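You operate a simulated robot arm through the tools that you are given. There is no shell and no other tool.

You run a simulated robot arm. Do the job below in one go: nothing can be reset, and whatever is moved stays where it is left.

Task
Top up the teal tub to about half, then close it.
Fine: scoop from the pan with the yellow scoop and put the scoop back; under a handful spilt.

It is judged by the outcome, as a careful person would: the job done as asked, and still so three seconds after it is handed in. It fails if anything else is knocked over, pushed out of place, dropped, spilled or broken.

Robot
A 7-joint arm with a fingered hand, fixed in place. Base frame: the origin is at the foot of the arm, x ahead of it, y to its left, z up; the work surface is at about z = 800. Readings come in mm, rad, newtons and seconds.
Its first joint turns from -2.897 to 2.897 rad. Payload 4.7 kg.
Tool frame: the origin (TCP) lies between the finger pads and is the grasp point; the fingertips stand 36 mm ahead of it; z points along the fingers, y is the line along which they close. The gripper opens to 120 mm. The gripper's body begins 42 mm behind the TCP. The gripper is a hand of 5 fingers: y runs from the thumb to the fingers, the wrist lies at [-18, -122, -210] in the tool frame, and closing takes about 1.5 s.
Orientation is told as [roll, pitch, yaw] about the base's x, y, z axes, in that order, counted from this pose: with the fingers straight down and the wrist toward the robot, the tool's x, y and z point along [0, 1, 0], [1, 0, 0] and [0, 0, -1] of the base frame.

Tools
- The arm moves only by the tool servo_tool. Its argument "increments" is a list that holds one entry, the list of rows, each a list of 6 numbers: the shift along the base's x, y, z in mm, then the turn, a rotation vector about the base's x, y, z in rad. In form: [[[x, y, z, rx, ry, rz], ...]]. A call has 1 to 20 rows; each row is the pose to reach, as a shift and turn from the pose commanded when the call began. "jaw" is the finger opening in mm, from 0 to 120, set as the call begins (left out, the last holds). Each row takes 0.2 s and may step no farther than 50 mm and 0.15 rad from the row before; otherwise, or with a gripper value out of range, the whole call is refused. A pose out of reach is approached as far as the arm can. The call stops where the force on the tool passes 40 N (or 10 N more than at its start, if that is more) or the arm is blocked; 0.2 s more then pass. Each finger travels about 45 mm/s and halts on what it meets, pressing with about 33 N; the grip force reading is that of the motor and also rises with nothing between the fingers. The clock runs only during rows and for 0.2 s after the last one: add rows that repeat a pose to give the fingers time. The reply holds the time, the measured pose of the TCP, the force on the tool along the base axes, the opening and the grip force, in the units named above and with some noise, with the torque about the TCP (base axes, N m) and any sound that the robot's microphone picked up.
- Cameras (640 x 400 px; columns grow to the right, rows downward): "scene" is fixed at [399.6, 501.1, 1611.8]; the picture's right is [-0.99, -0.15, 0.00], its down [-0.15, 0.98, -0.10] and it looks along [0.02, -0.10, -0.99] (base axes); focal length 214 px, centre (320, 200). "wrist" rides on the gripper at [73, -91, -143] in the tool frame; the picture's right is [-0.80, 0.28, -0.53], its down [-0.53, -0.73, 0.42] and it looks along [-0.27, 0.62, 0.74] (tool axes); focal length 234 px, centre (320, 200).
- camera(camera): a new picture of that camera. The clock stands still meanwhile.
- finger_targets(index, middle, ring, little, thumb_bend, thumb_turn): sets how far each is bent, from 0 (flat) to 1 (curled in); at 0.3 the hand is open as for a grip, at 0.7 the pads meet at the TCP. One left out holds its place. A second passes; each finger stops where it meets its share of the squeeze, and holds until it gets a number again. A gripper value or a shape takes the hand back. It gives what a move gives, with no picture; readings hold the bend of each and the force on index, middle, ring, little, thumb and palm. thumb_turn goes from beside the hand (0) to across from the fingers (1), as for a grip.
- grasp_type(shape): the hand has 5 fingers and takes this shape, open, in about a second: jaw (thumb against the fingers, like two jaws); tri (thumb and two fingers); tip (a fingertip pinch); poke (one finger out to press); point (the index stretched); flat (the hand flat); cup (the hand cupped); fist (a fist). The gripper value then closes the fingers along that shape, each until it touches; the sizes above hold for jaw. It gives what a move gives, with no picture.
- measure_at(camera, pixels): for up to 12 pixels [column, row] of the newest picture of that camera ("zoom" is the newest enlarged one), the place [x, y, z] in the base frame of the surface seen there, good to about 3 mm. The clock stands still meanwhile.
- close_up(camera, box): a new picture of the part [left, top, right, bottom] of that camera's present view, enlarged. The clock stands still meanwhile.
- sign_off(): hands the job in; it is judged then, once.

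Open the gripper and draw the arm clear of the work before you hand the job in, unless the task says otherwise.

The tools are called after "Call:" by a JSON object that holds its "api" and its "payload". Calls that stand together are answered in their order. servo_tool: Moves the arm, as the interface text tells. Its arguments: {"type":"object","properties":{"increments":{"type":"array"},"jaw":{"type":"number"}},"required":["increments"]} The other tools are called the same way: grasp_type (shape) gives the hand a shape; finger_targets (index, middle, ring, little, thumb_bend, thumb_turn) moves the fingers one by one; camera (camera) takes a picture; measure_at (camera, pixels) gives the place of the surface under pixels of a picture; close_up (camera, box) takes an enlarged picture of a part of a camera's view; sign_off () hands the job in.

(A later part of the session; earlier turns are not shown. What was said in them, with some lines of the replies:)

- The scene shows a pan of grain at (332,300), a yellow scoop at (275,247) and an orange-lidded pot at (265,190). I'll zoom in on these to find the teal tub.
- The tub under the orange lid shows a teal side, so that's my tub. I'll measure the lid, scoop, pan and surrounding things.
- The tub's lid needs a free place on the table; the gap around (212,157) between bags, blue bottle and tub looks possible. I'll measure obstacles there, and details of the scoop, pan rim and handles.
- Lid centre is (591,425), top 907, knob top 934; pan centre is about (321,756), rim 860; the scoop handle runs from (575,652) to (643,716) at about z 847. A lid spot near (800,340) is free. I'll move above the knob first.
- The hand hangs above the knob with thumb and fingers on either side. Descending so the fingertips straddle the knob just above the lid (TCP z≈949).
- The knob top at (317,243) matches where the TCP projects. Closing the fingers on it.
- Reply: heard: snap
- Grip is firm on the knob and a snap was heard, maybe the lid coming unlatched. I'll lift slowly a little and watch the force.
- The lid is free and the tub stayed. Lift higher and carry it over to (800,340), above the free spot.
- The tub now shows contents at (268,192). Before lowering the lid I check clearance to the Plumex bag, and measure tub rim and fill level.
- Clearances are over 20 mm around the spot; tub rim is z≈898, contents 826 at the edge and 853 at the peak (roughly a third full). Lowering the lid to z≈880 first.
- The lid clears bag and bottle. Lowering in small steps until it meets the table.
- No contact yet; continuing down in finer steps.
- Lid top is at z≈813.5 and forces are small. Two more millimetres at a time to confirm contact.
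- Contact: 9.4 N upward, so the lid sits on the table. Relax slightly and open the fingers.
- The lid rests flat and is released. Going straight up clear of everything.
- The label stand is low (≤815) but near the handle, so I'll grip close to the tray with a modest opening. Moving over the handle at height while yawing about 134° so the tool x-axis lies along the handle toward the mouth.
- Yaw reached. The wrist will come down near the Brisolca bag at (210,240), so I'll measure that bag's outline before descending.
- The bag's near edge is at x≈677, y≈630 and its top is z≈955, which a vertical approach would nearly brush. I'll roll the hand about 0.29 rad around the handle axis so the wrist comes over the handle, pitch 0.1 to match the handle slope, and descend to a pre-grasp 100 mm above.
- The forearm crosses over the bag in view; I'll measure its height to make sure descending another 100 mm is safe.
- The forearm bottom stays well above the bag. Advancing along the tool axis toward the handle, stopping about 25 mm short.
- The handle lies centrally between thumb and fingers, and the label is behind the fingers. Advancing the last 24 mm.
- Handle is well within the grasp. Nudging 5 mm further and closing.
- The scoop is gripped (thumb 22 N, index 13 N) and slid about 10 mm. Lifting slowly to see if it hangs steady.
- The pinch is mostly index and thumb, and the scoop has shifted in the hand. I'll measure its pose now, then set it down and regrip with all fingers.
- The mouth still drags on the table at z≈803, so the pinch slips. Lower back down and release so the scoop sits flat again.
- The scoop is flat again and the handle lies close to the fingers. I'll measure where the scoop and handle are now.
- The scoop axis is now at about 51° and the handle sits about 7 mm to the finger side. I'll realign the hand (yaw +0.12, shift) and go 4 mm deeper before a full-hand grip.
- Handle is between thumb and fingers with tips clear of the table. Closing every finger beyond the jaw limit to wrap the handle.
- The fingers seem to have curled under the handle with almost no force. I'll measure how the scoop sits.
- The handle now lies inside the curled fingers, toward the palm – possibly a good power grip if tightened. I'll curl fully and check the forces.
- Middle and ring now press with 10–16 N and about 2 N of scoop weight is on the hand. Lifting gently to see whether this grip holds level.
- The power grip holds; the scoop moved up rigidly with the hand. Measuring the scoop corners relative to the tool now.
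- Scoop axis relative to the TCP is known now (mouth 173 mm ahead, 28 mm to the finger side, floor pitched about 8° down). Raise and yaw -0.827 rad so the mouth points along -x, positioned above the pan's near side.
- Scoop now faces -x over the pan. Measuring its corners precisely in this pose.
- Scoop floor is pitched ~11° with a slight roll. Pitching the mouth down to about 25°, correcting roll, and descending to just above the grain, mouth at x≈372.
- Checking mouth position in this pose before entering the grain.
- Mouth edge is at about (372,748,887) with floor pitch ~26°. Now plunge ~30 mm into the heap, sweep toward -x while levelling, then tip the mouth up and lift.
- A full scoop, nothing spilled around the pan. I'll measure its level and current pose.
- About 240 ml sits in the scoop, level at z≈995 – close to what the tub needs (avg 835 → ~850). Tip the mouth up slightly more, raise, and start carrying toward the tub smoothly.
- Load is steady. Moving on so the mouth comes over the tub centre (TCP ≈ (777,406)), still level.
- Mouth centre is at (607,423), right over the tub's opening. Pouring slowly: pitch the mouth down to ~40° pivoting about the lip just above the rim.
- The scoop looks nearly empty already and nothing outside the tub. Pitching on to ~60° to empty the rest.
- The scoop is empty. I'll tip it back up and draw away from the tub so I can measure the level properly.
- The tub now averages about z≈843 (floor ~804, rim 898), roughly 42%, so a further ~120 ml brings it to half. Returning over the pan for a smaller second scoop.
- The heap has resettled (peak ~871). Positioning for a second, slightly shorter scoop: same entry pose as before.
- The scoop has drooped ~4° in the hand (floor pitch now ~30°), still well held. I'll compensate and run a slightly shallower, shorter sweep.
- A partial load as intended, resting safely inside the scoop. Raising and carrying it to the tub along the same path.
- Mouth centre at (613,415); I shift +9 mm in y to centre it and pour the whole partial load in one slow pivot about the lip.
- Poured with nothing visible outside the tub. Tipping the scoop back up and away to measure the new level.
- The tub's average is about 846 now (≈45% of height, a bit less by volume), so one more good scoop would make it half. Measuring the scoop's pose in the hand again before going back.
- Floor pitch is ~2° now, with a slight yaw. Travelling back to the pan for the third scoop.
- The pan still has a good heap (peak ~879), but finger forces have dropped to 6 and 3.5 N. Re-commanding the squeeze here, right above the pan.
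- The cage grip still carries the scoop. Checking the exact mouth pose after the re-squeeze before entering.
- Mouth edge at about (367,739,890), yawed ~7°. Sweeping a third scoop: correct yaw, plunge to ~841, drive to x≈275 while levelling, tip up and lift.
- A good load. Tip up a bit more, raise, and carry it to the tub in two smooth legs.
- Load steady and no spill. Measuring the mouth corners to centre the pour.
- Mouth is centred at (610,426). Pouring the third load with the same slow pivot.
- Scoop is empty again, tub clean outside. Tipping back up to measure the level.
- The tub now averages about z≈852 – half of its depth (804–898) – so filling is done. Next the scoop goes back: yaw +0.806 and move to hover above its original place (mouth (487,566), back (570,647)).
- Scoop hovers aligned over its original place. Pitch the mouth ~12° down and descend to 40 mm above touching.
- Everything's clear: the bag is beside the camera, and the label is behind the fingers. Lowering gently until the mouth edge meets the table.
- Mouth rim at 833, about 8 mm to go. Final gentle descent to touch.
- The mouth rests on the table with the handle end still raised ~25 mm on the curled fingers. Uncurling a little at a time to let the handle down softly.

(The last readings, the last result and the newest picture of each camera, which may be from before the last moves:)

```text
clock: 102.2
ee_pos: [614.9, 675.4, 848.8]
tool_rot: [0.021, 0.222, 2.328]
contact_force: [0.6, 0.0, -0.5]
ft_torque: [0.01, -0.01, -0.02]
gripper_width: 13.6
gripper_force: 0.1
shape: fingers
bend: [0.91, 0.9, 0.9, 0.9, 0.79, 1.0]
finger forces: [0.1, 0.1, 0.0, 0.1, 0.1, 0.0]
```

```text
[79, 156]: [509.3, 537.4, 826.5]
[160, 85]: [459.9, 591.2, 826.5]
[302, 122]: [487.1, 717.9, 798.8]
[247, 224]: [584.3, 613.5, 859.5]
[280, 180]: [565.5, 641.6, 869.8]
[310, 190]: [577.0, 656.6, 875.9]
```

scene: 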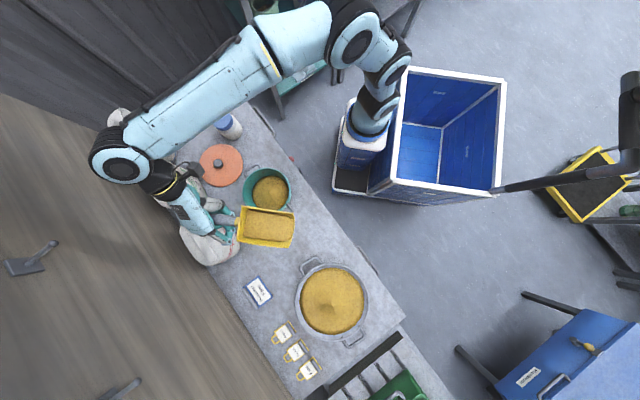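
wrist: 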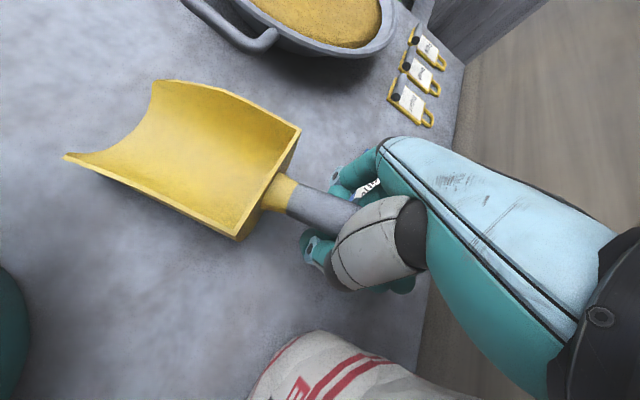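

The handle came down softly. Continuing to open the fingers and thumb.

Call:
{"api": "finger_targets", "payload": {"index": 0.8, "middle": 0.8, "ring": 0.8, "little": 0.8, "thumb_bend": 0.72}}

Call:
{"api": "finger_targets", "payload": {"index": 0.7, "middle": 0.7, "ring": 0.7, "little": 0.7, "thumb_bend": 0.65}}

Call:
{"api": "camera", "payload": {"camera": "wrist"}}

Call:
{"api": "close_up", "payload": {"camera": "scene", "box": [190, 190, 310, 290]}}

```text
clock: 103.2
ee_pos: [614.9, 674.5, 849.7]
tool_rot: [0.022, 0.222, 2.327]
contact_force: [0.4, 0.4, -0.3]
ft_torque: [0.0, 0.01, -0.02]
gripper_width: 9.1
gripper_force: 0.0
shape: fingers
bend: [0.81, 0.8, 0.8, 0.8, 0.65, 1.0]
finger forces: [0.0, 0.0, 0.0, 0.0, 0.0, 0.1]
```

```text
clock: 104.2
ee_pos: [614.7, 674.8, 848.9]
tool_rot: [0.02, 0.223, 2.326]
contact_force: [-0.1, -0.2, 0.5]
ft_torque: [0.0, -0.01, -0.02]
gripper_width: 12.3
gripper_force: 0.9
shape: fingers
bend: [0.7, 0.7, 0.7, 0.7, 0.65, 1.0]
finger forces: [0.9, 0.0, 0.1, 0.0, 0.4, 0.1]
```

```text
taken
```

wrist: 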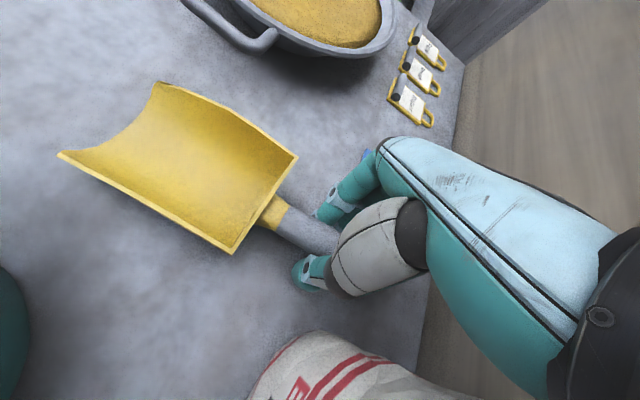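

```text
4.00 times, centred on (250, 240) of scene
```

zoom: 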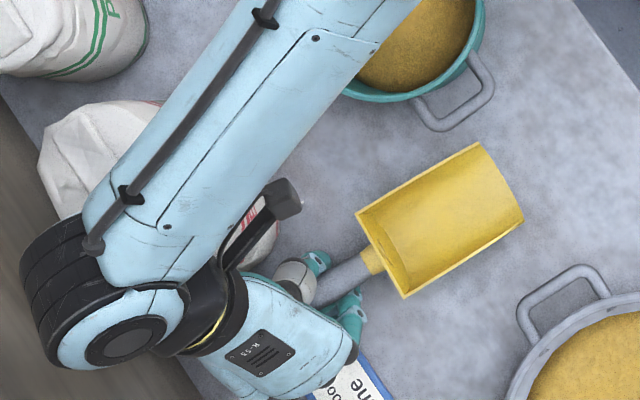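

The scoop has settled flat between the opened fingers. Checking its location against the original corners.

Call:
{"api": "measure_at", "payload": {"camera": "zoom", "pixels": [[474, 148], [519, 220], [404, 294], [360, 213], [440, 215]]}}

Call:
{"api": "measure_at", "payload": {"camera": "wrist", "pixels": [[64, 156], [158, 87], [294, 158], [232, 248], [280, 215], [300, 228], [318, 235]]}}

```text
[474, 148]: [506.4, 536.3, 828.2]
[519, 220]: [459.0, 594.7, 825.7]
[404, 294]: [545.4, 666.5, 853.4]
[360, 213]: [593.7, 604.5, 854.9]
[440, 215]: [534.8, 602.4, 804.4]
```

```text
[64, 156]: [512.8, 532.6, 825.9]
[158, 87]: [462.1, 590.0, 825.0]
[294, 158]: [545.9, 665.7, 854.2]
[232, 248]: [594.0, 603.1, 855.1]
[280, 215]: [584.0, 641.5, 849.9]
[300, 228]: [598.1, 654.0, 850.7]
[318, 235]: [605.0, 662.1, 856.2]
```

The scoop is back within about a centimetre of where it lay. Opening the hand and retracting along the approach line.

Call:
{"api": "servo_tool", "payload": {"increments": [[[0, 0, 1, 0, 0, 0], [0, 0, 2, 0, 0, 0], [0, 0, 4, 0, 0, 0], [0, 0, 5, 0, 0, 0], [0, 0, 5, 0, 0, 0], [0, 0, 5, 0, 0, 0]]], "jaw": 62}}

Call:
{"api": "close_up", "payload": {"camera": "wrist", "box": [200, 120, 440, 320]}}

```text
clock: 105.6
ee_pos: [614.5, 676.9, 856.3]
tool_rot: [0.023, 0.221, 2.328]
contact_force: [-1.8, 0.6, 0.3]
ft_torque: [0.0, 0.01, 0.03]
gripper_width: 61.7
gripper_force: 0.1
shape: jaw
bend: [0.74, 0.44, 0.41, 0.4, 0.69, 1.0]
finger forces: [0.0, 0.1, 0.0, 0.1, 0.1, 0.0]
```

```text
2.00 times, centred on (320, 220) of wrist
```

zoom: 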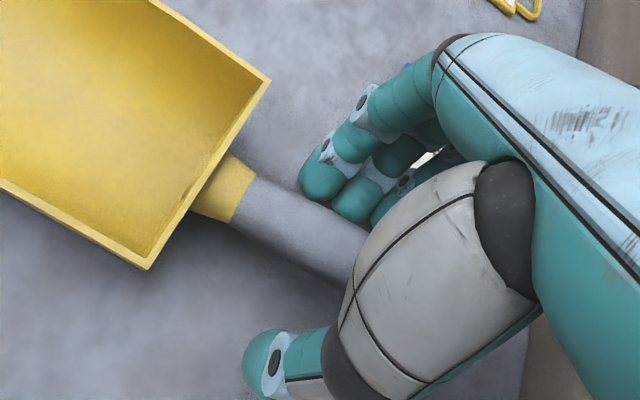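

The handle is free between the fingers. Retracting along the tool axis, then higher.

Call:
{"api": "servo_tool", "payload": {"increments": [[[-3, 3, 15, 0, 0, 0], [-6, 6, 35, 0, 0, 0], [-10, 10, 60, 0, 0, 0], [-14, 14, 90, 0, 0, 0], [-14, 14, 135, 0, 0, 0], [-14, 14, 180, 0, 0, 0], [-14, 14, 220, 0, 0, 0], [-14, 14, 220, 0, 0, 0]]]}}

Call:
{"api": "camera", "payload": {"camera": "scene"}}

Call:
{"api": "camera", "payload": {"camera": "wrist"}}

```text
clock: 107.4
ee_pos: [602.6, 690.9, 1074.8]
tool_rot: [0.021, 0.222, 2.329]
contact_force: [0.4, 0.3, 1.0]
ft_torque: [-0.01, 0.03, 0.03]
gripper_width: 61.8
gripper_force: 0.1
shape: jaw
bend: [0.74, 0.44, 0.41, 0.4, 0.69, 1.0]
finger forces: [0.0, 0.1, 0.1, 0.1, 0.0, 0.0]
```

```text
taken
```

scene: 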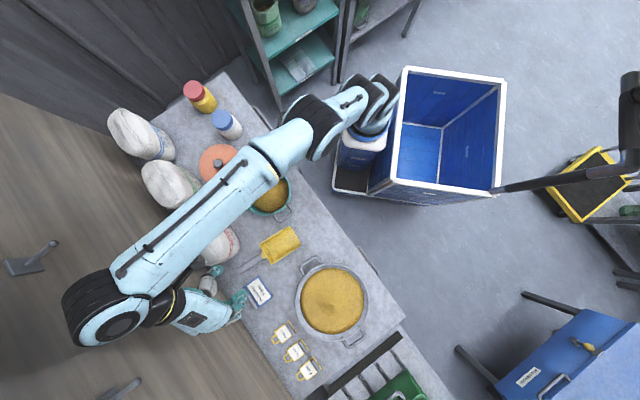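

```text
taken
```

wrist: 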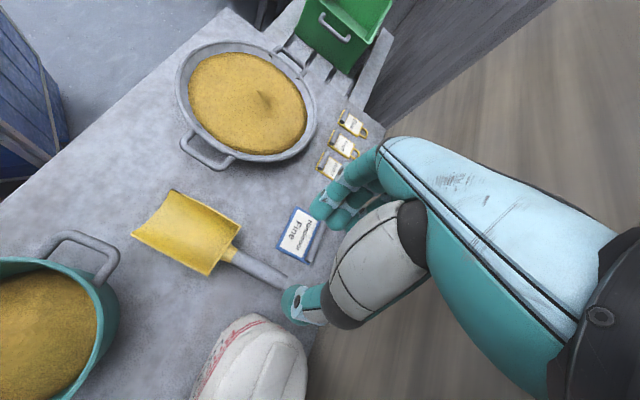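

Scoop, label and pan are all in place. Undo the tilt, then travel back over the lid while yawing back to the initial orientation.

Call:
{"api": "servo_tool", "payload": {"increments": [[[0, 0, 20, 0.088, 0.069, 0], [0, 0, 38, 0.176, 0.138, 0], [0, 0, 38, 0.176, 0.138, 0]]], "jaw": 100}}

Call:
{"api": "servo_tool", "payload": {"increments": [[[11, -20, 0, 0, 0, -0.137], [23, -41, 0, 0, 0, -0.274], [35, -62, 0, 0, 0, -0.411], [46, -82, 0, 0, 0, -0.548], [58, -103, 0, 0, 0, -0.685], [70, -124, 0, 0, 0, -0.822], [81, -144, 0, 0, 0, -0.959], [93, -165, 0, 0, 0, -1.096], [105, -186, 0, 0, 0, -1.233], [116, -206, 0, 0, 0, -1.37], [128, -227, 0, 0, 0, -1.507], [140, -248, 0, 0, 0, -1.644], [151, -268, 0, 0, 0, -1.781], [163, -289, 0, 0, 0, -1.918], [175, -310, 0, 0, 0, -2.055], [186, -330, 0, 0, 0, -2.192], [198, -351, 0, 0, 0, -2.329], [198, -351, 0, 0, 0, -2.329]]]}}

Call:
{"api": "camera", "payload": {"camera": "wrist"}}

Call:
{"api": "camera", "payload": {"camera": "scene"}}

```text
clock: 108.2
ee_pos: [601.7, 690.6, 1112.3]
tool_rot: [0.004, 0.0, 2.326]
contact_force: [0.1, -0.4, -0.6]
ft_torque: [-0.03, 0.01, 0.01]
gripper_width: 99.6
gripper_force: 0.0
shape: jaw
bend: [0.26, 0.34, 0.32, 0.32, 0.49, 0.99]
finger forces: [0.0, 0.0, 0.0, 0.1, 0.1, 0.0]
```

```text
clock: 112.0
ee_pos: [799.1, 334.2, 1112.4]
tool_rot: [0.0, 0.0, -0.006]
contact_force: [0.5, -0.3, 0.1]
ft_torque: [0.0, 0.01, -0.05]
gripper_width: 99.6
gripper_force: 0.0
shape: jaw
bend: [0.26, 0.34, 0.32, 0.32, 0.49, 0.99]
finger forces: [0.0, 0.0, 0.1, 0.0, 0.0, 0.0]
```

```text
taken
```

wrist: 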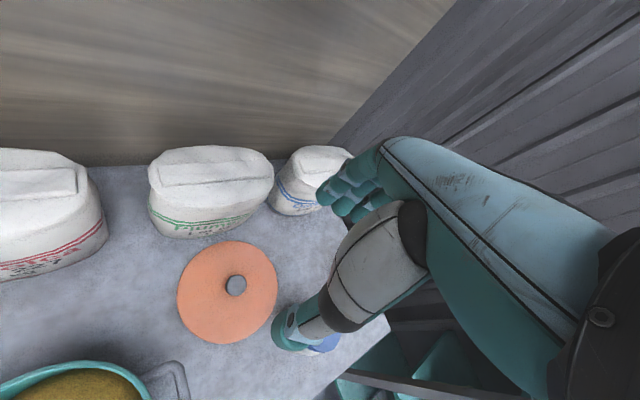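

```text
taken
```

scene: 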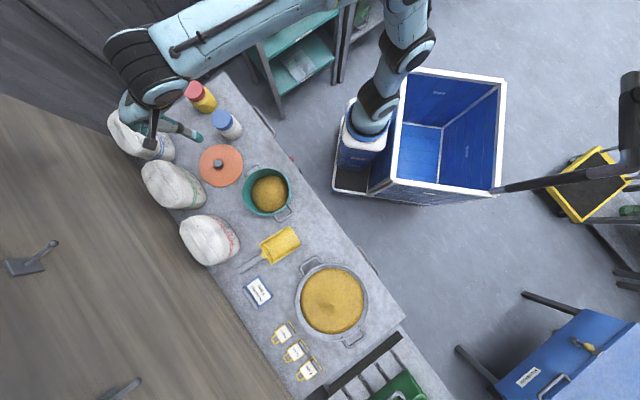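

Now with a free view I'll measure the knob, lid edges, the tub rim, and the level in the tub.

Call:
{"api": "close_up", "payload": {"camera": "scene", "box": [190, 130, 310, 230]}}

Call:
{"api": "measure_at", "payload": {"camera": "zoom", "pixels": [[111, 133], [200, 140], [43, 145], [120, 70], [122, 222], [315, 245], [222, 245], [401, 245], [310, 160], [315, 335], [260, 245], [370, 250]]}}

Call:
{"api": "measure_at", "payload": {"camera": "wrist", "pixels": [[235, 285], [230, 275], [242, 284], [235, 292]]}}

```text
4.00 times, centred on (250, 180) of scene
```

zoom: 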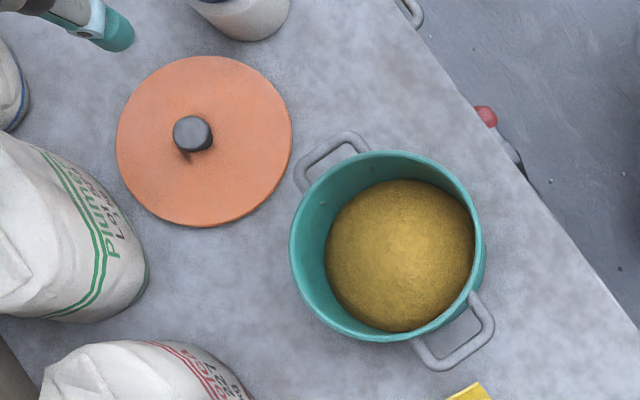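

```text
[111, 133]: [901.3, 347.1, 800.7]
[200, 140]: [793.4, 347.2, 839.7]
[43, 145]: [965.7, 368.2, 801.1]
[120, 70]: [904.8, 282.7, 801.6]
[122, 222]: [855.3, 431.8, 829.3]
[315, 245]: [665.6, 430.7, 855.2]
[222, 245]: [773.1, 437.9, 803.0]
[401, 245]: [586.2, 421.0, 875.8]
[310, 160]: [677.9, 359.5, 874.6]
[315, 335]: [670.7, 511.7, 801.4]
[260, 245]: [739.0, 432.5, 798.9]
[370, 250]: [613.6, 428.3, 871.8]
```

```text
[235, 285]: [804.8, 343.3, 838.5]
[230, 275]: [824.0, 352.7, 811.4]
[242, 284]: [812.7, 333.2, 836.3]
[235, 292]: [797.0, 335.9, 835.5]
```

Getting exact knob centre and tub rim points from this view.

Call:
{"api": "measure_at", "payload": {"camera": "zoom", "pixels": [[191, 133], [178, 133], [204, 133], [191, 120], [191, 146], [118, 145], [290, 140], [293, 250], [482, 245], [385, 153], [385, 339], [205, 222]]}}

Call:
{"api": "measure_at", "payload": {"camera": "zoom", "pixels": [[400, 255], [340, 255], [460, 255], [400, 195], [400, 315], [370, 225], [430, 225], [430, 285], [370, 285], [330, 265], [410, 185], [395, 328]]}}

```text
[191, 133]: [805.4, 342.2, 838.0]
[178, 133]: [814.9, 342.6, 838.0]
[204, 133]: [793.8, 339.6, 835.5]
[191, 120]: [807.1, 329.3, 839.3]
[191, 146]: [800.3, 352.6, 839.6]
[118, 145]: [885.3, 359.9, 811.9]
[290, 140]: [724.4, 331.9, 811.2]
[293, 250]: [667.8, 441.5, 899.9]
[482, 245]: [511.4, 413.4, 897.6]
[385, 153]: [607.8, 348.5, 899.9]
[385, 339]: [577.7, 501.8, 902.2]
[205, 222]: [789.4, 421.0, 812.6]
```

```text
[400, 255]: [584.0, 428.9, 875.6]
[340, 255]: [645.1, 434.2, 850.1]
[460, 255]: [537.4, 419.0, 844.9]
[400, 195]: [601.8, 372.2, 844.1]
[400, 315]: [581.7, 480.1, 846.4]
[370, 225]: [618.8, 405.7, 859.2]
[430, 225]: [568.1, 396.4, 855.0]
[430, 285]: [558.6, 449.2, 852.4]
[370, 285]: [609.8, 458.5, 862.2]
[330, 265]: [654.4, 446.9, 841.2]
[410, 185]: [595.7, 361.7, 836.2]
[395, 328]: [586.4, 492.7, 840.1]
```

Knob centre is (804,342), top 838; the tub centre is about (591,426), fill averaging ~851 (half). Descending over the knob in stages.

Call:
{"api": "servo_tool", "payload": {"increments": [[[2, 4, -40, 0, 0, 0], [5, 8, -85, 0, 0, 0], [5, 8, -130, 0, 0, 0], [5, 8, -175, 0, 0, 0], [5, 8, -200, 0, 0, 0], [5, 8, -200, 0, 0, 0]]]}}

Call:
{"api": "camera", "payload": {"camera": "wrist"}}

Call:
{"api": "servo_tool", "payload": {"increments": [[[0, 0, 0, 0, 0, 0]]]}}

```text
clock: 113.4
ee_pos: [804.6, 344.7, 910.9]
tool_rot: [0.001, 0.0, -0.004]
contact_force: [0.0, -0.6, 0.1]
ft_torque: [0.0, 0.02, 0.02]
gripper_width: 99.9
gripper_force: 0.2
shape: jaw
bend: [0.26, 0.34, 0.32, 0.32, 0.49, 0.99]
finger forces: [0.0, 0.0, 0.0, 0.1, 0.1, 0.1]
```

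```text
taken
```

wrist: 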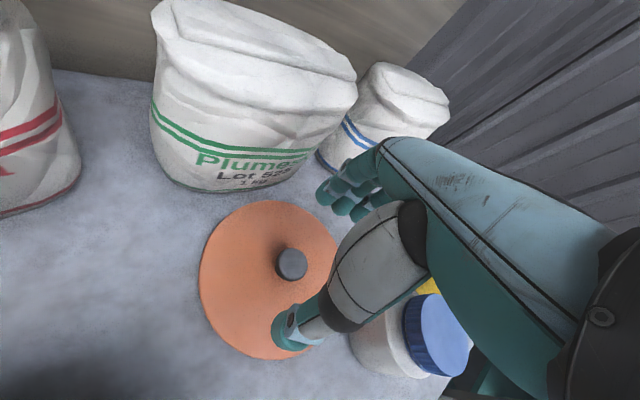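

```text
clock: 113.8
ee_pos: [803.3, 345.7, 911.3]
tool_rot: [0.001, 0.0, -0.005]
contact_force: [-0.9, 0.8, 0.6]
ft_torque: [0.02, 0.02, 0.01]
gripper_width: 99.9
gripper_force: 0.0
shape: jaw
bend: [0.26, 0.34, 0.32, 0.32, 0.49, 0.99]
finger forces: [0.0, 0.0, 0.0, 0.0, 0.1, 0.0]
```

Projection check: knob at (292,264) matches TCP being 3 mm off in y. Correct that, descend to z≈853 and close on the knob.

Call:
{"api": "servo_tool", "payload": {"increments": [[[0, -3, -20, 0, 0, 0], [0, -3, -40, 0, 0, 0], [0, -3, -52, 0, 0, 0], [0, -3, -58, 0, 0, 0], [0, -3, -58, 0, 0, 0]]]}}

Call:
{"api": "servo_tool", "payload": {"increments": [[[0, 0, 0, 0, 0, 0], [0, 0, 0, 0, 0, 0], [0, 0, 0, 0, 0, 0], [0, 0, 0, 0, 0, 0], [0, 0, 0, 0, 0, 0], [0, 0, 0, 0, 0, 0], [0, 0, 0, 0, 0, 0], [0, 0, 0, 0, 0, 0], [0, 0, 0, 0, 0, 0]]], "jaw": 10}}

Call:
{"api": "camera", "payload": {"camera": "wrist"}}

```text
clock: 115.0
ee_pos: [803.1, 343.7, 855.0]
tool_rot: [-0.001, 0.001, -0.003]
contact_force: [-0.3, -0.4, -0.1]
ft_torque: [-0.02, -0.01, -0.02]
gripper_width: 99.7
gripper_force: 0.1
shape: jaw
bend: [0.26, 0.34, 0.32, 0.32, 0.49, 0.99]
finger forces: [0.0, 0.1, 0.0, 0.0, 0.1, 0.1]
```

```text
clock: 117.0
ee_pos: [803.2, 343.0, 854.0]
tool_rot: [-0.001, -0.001, -0.004]
contact_force: [-0.5, -0.5, 0.5]
ft_torque: [0.0, -0.04, 0.0]
gripper_width: 25.8
gripper_force: 33.2
shape: jaw
bend: [0.73, 0.59, 0.64, 0.61, 0.75, 1.0]
finger forces: [15.7, 11.2, 0.0, 0.0, 28.0, 0.0]
```

```text
taken
```

wrist: 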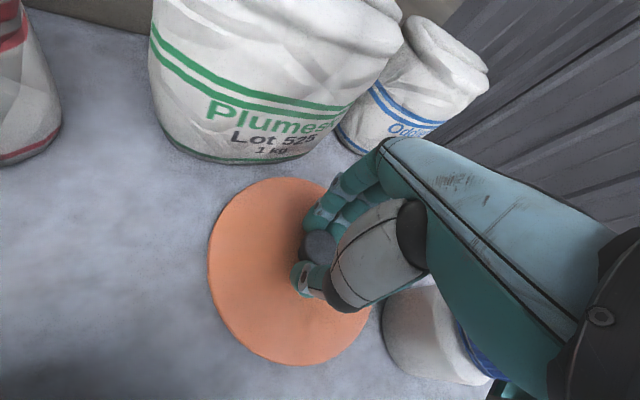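

Knob gripped as firmly as before. Lifting straight up, then carrying the lid over the tub.

Call:
{"api": "servo_tool", "payload": {"increments": [[[0, 0, 8, 0, 0, 0], [0, 0, 25, 0, 0, 0], [0, 0, 60, 0, 0, 0], [0, 0, 100, 0, 0, 0], [0, 0, 140, 0, 0, 0], [0, 0, 180, 0, 0, 0], [-25, 10, 200, 0, 0, 0], [-60, 24, 200, 0, 0, 0], [-95, 37, 200, 0, 0, 0], [-130, 51, 200, 0, 0, 0], [-165, 65, 200, 0, 0, 0], [-195, 77, 200, 0, 0, 0], [-212, 83, 200, 0, 0, 0], [-212, 83, 200, 0, 0, 0]]]}}

Call:
{"api": "close_up", "payload": {"camera": "scene", "box": [190, 130, 310, 230]}}

Call:
{"api": "camera", "payload": {"camera": "wrist"}}

```text
clock: 120.0
ee_pos: [592.7, 425.0, 1056.1]
tool_rot: [0.001, 0.001, -0.004]
contact_force: [0.2, 0.4, -0.7]
ft_torque: [0.02, -0.02, -0.02]
gripper_width: 25.6
gripper_force: 32.6
shape: jaw
bend: [0.73, 0.59, 0.64, 0.61, 0.75, 1.0]
finger forces: [16.2, 11.5, 0.0, 0.1, 28.0, 0.0]
```

```text
4.00 times, centred on (250, 180) of scene
```

zoom: 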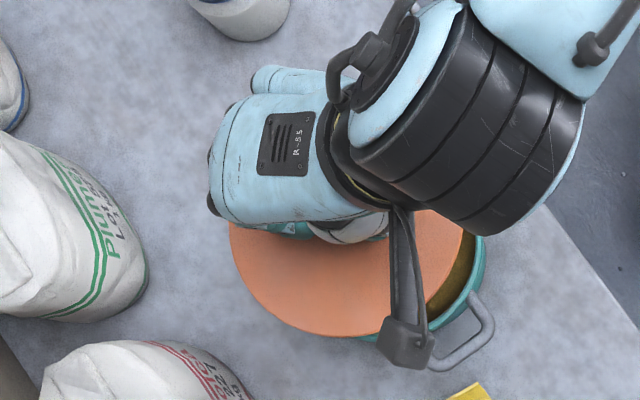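

```text
taken
```

wrist: 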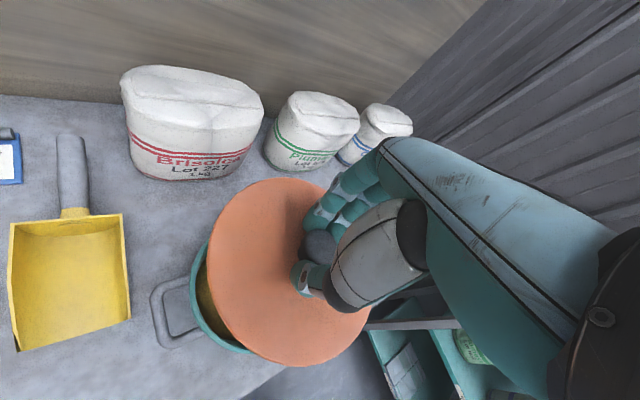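

Measuring the held lid's edge to find its centre relative to the tub (591,426).

Call:
{"api": "measure_at", "payload": {"camera": "wrist", "pixels": [[210, 265], [225, 215], [270, 182], [300, 186], [220, 310], [245, 345], [280, 362], [320, 357], [355, 335], [315, 243]]}}

Call:
{"api": "measure_at", "payload": {"camera": "zoom", "pixels": [[233, 255], [245, 285], [265, 310], [300, 328], [340, 332], [375, 325], [430, 300], [455, 265]]}}

```text
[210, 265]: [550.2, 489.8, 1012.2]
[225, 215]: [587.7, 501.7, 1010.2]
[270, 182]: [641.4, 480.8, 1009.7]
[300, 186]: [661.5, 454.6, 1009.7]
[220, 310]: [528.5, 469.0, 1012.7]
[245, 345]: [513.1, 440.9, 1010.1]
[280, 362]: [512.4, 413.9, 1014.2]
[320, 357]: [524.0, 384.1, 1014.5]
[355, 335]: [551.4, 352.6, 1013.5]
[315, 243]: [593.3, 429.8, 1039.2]
```

```text
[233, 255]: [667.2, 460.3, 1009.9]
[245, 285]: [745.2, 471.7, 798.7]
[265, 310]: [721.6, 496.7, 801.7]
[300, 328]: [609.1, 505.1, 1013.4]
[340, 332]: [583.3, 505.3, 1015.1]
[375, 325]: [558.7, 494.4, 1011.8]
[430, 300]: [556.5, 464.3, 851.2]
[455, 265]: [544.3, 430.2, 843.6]
```

Lid centre is about (592,424), tub centre (591,425.5). Lowering with a 1 mm correction to just above the rim.

Call:
{"api": "servo_tool", "payload": {"increments": [[[-1, 1, -30, 0, 0, 0], [-1, 1, -60, 0, 0, 0], [-1, 1, -80, 0, 0, 0], [-1, 1, -92, 0, 0, 0], [-1, 1, -92, 0, 0, 0]]]}}

Call:
{"api": "camera", "payload": {"camera": "wrist"}}

Call:
{"api": "close_up", "payload": {"camera": "scene", "box": [210, 150, 310, 230]}}

```text
clock: 121.2
ee_pos: [590.7, 426.5, 960.8]
tool_rot: [0.0, -0.001, -0.003]
contact_force: [0.7, -0.6, -0.5]
ft_torque: [-0.01, -0.03, 0.0]
gripper_width: 25.5
gripper_force: 32.6
shape: jaw
bend: [0.73, 0.59, 0.64, 0.61, 0.75, 1.0]
finger forces: [16.3, 11.7, 0.1, 0.0, 28.1, 0.0]
```

```text
taken
```

wrist: 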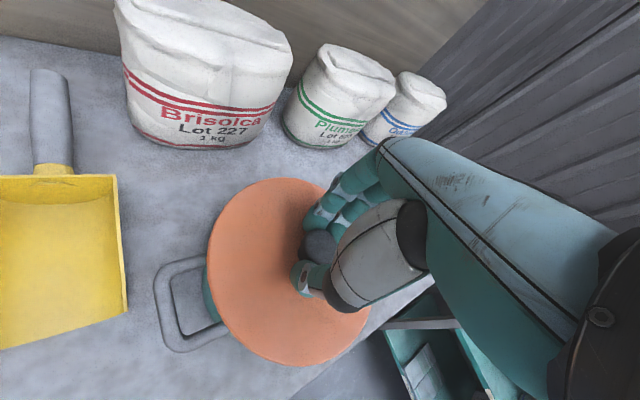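

```text
5.00 times, centred on (260, 190) of scene
```

zoom: 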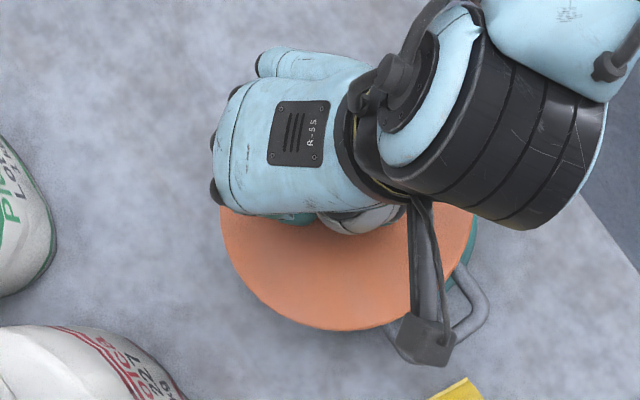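

The lid covers the tub with ~8–9 mm to go. Lowering in small steps to seat it.

Call:
{"api": "servo_tool", "payload": {"increments": [[[0, 0, -3, 0, 0, 0], [0, 0, -6, 0, 0, 0], [0, 0, -8, 0, 0, 0], [0, 0, -10, 0, 0, 0], [0, 0, -12, 0, 0, 0]]]}}

Call:
{"api": "close_up", "payload": {"camera": "wrist", "box": [140, 140, 440, 390]}}

Call:
{"api": "measure_at", "payload": {"camera": "zoom", "pixels": [[160, 260], [190, 160], [280, 95], [230, 400], [300, 440], [380, 440]]}}

```text
clock: 122.4
ee_pos: [591.2, 428.1, 950.4]
tool_rot: [0.001, 0.0, -0.004]
contact_force: [0.5, -0.4, -0.5]
ft_torque: [0.01, -0.02, -0.01]
gripper_width: 25.8
gripper_force: 33.3
shape: jaw
bend: [0.73, 0.59, 0.64, 0.61, 0.75, 1.0]
finger forces: [16.4, 11.7, 0.1, 0.1, 28.0, 0.1]
```

```text
1.60 times, centred on (290, 265) of wrist
```

zoom: 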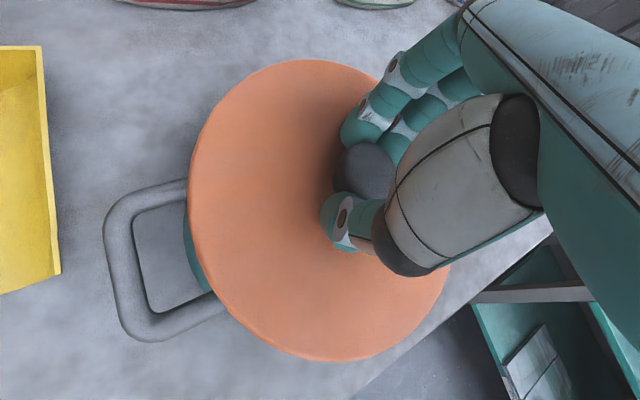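

```text
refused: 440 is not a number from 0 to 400
```

No contact yet at TCP 950. Continuing down; I expect contact within a few millimetres.

Call:
{"api": "servo_tool", "payload": {"increments": [[[0, 0, -1.5, 0, 0, 0], [0, 0, -3, 0, 0, 0], [0, 0, -4.5, 0, 0, 0], [0, 0, -6, 0, 0, 0], [0, 0, -6, 0, 0, 0]]]}}

Call:
{"api": "close_up", "payload": {"camera": "wrist", "box": [140, 140, 440, 390]}}

Call:
{"api": "measure_at", "payload": {"camera": "zoom", "pixels": [[200, 160], [205, 240], [280, 75], [230, 310], [300, 345], [380, 340], [430, 300], [250, 200]]}}

```text
clock: 123.6
ee_pos: [589.8, 427.2, 944.4]
tool_rot: [0.0, 0.0, -0.002]
contact_force: [-6.5, 0.8, 8.7]
ft_torque: [0.05, 0.29, 0.05]
gripper_width: 27.5
gripper_force: 33.4
shape: jaw
bend: [0.73, 0.59, 0.64, 0.61, 0.76, 1.0]
finger forces: [13.1, 7.7, 0.0, 0.0, 25.5, 0.0]
heard: snap
```

```text
1.60 times, centred on (290, 265) of wrist
```

zoom: 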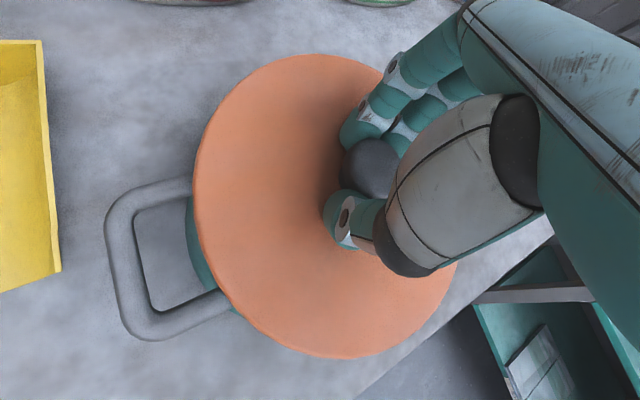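

```text
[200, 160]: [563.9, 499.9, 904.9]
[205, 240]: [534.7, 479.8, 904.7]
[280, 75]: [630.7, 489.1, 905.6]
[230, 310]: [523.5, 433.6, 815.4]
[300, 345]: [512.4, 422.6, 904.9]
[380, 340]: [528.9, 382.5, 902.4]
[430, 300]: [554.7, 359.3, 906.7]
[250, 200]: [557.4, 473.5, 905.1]
```

A snap was heard and the lid top is flat at z≈905, so it's latched. Opening the fingers without moving the arm.

Call:
{"api": "servo_tool", "payload": {"increments": [[[0, 0, 0, 0, 0, 0], [0, 0, 0, 0, 0, 0], [0, 0, 0, 0, 0, 0], [0, 0, 0, 0, 0, 0], [0, 0, 0, 0, 0, 0], [0, 0, 0, 0, 0, 0], [0, 0, 0, 0, 0, 0], [0, 0, 0, 0, 0, 0], [0, 0, 0, 0, 0, 0]]], "jaw": 100}}

Call:
{"api": "camera", "payload": {"camera": "wrist"}}

Call:
{"api": "measure_at", "payload": {"camera": "wrist", "pixels": [[265, 240], [268, 290], [315, 187], [328, 355], [378, 350], [409, 327], [296, 265]]}}

```text
clock: 125.6
ee_pos: [590.5, 427.9, 943.9]
tool_rot: [0.001, -0.001, -0.002]
contact_force: [-0.1, -1.1, 1.1]
ft_torque: [0.02, -0.01, 0.02]
gripper_width: 99.5
gripper_force: 0.1
shape: jaw
bend: [0.26, 0.34, 0.32, 0.32, 0.49, 0.99]
finger forces: [0.0, 0.5, 0.0, 0.1, 0.1, 0.0]
```

```text
taken
```

wrist: 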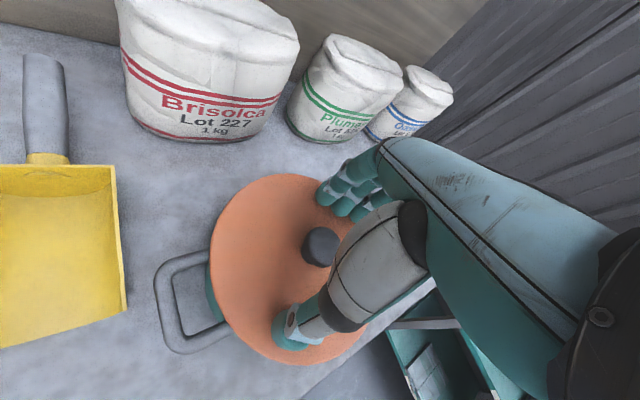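

```text
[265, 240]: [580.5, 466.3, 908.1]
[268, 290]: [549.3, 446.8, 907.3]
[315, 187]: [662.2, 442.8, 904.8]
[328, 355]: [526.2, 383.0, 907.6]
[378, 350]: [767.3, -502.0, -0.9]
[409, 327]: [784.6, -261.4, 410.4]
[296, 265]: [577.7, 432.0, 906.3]
```

Released with no further sound; lid flat at ~907 as it was originally. Withdrawing straight up and back to the start position for a final check.

Call:
{"api": "servo_tool", "payload": {"increments": [[[0, 0, 15, 0, 0, 0], [0, 0, 45, 0, 0, 0], [0, 0, 90, 0, 0, 0], [0, 0, 135, 0, 0, 0], [0, 0, 180, 0, 0, 0], [-20, -25, 215, 0, 0, 0], [-45, -55, 240, 0, 0, 0], [-66, -86, 245, 0, 0, 0], [-95, -120, 245, 0, 0, 0], [-120, -155, 245, 0, 0, 0], [-120, -155, 245, 0, 0, 0]]]}}

Call:
{"api": "camera", "payload": {"camera": "scene"}}

Call:
{"api": "close_up", "payload": {"camera": "scene", "box": [200, 140, 320, 230]}}

Call:
{"api": "measure_at", "payload": {"camera": "zoom", "pixels": [[345, 200], [240, 200], [450, 200], [345, 120], [345, 300], [400, 300], [300, 130]]}}

Call:
{"api": "close_up", "payload": {"camera": "scene", "box": [220, 200, 410, 390]}}

Call:
{"api": "camera", "payload": {"camera": "wrist"}}

```text
clock: 128.0
ee_pos: [471.0, 270.7, 1189.7]
tool_rot: [0.0, 0.001, -0.004]
contact_force: [0.0, 0.6, 0.1]
ft_torque: [0.01, 0.02, -0.01]
gripper_width: 99.8
gripper_force: 0.1
shape: jaw
bend: [0.26, 0.34, 0.32, 0.32, 0.49, 0.99]
finger forces: [0.0, 0.0, 0.0, 0.0, 0.1, 0.0]
```

```text
taken
```

scene: 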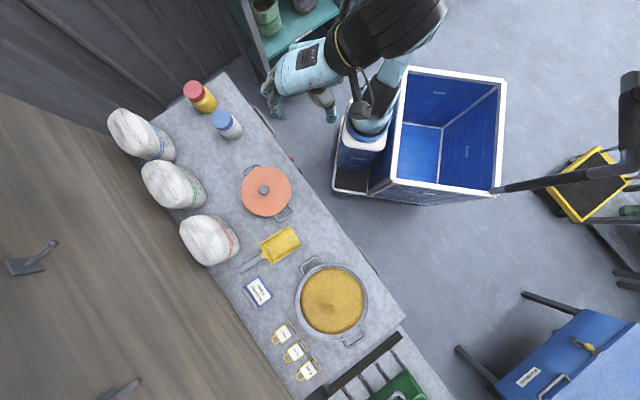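

```text
4.44 times, centred on (260, 185) of scene
```

zoom: 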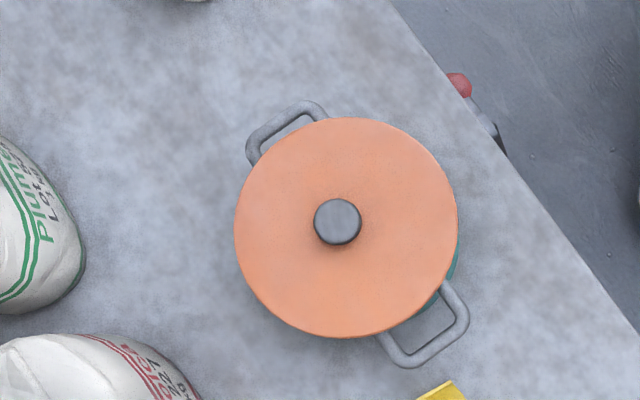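

```text
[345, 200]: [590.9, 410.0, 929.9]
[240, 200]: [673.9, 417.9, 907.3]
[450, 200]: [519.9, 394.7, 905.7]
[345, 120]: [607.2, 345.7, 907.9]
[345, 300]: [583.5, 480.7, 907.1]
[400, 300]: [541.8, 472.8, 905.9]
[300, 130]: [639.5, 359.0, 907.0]
```

```text
2.11 times, centred on (315, 295) of scene
```

zoom: 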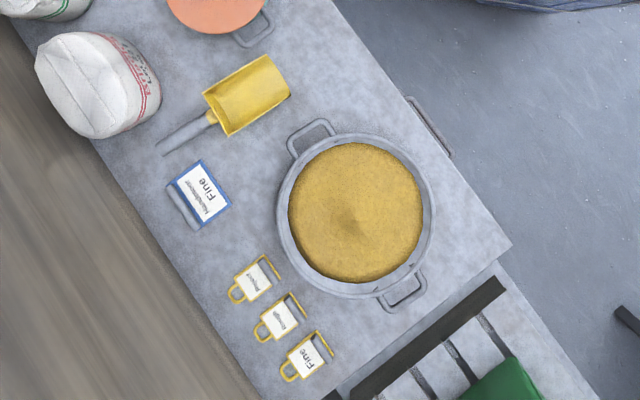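

```text
taken
```

wrist: 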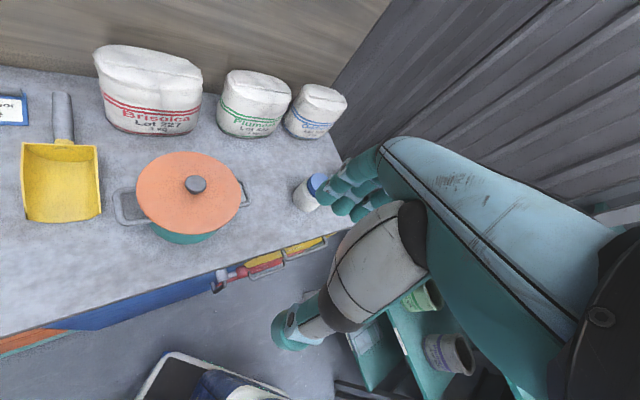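

The lid is level at z≈907 and latched, and the tub is half full. The scoop, pan, labels, bags and bottles are all in place and nothing is visibly spilt. The hand is open and clear, so I'm handing the job in.

Call:
{"api": "sign_off", "payload": {}}

```text
The job is handed in.
```

The teal tub is filled to about half and its lid is snapped back on. I took three scoops from the pan. The grain in the tub averages about z = 851, where halfway up is about 851 (I took the tub's floor as z ≈ 804 and couldn't measure it).

- **Lid:** it snapped when I pressed it down, and it sits flat at about z = 907, the same as before I opened it.
- **Scoop:** it is back within about a centimetre of where it was, turned by a few degrees.
- **Spills:** the last pictures show no grain on the table, and nothing else looks moved.

The arm is clear of the table with the hand open.
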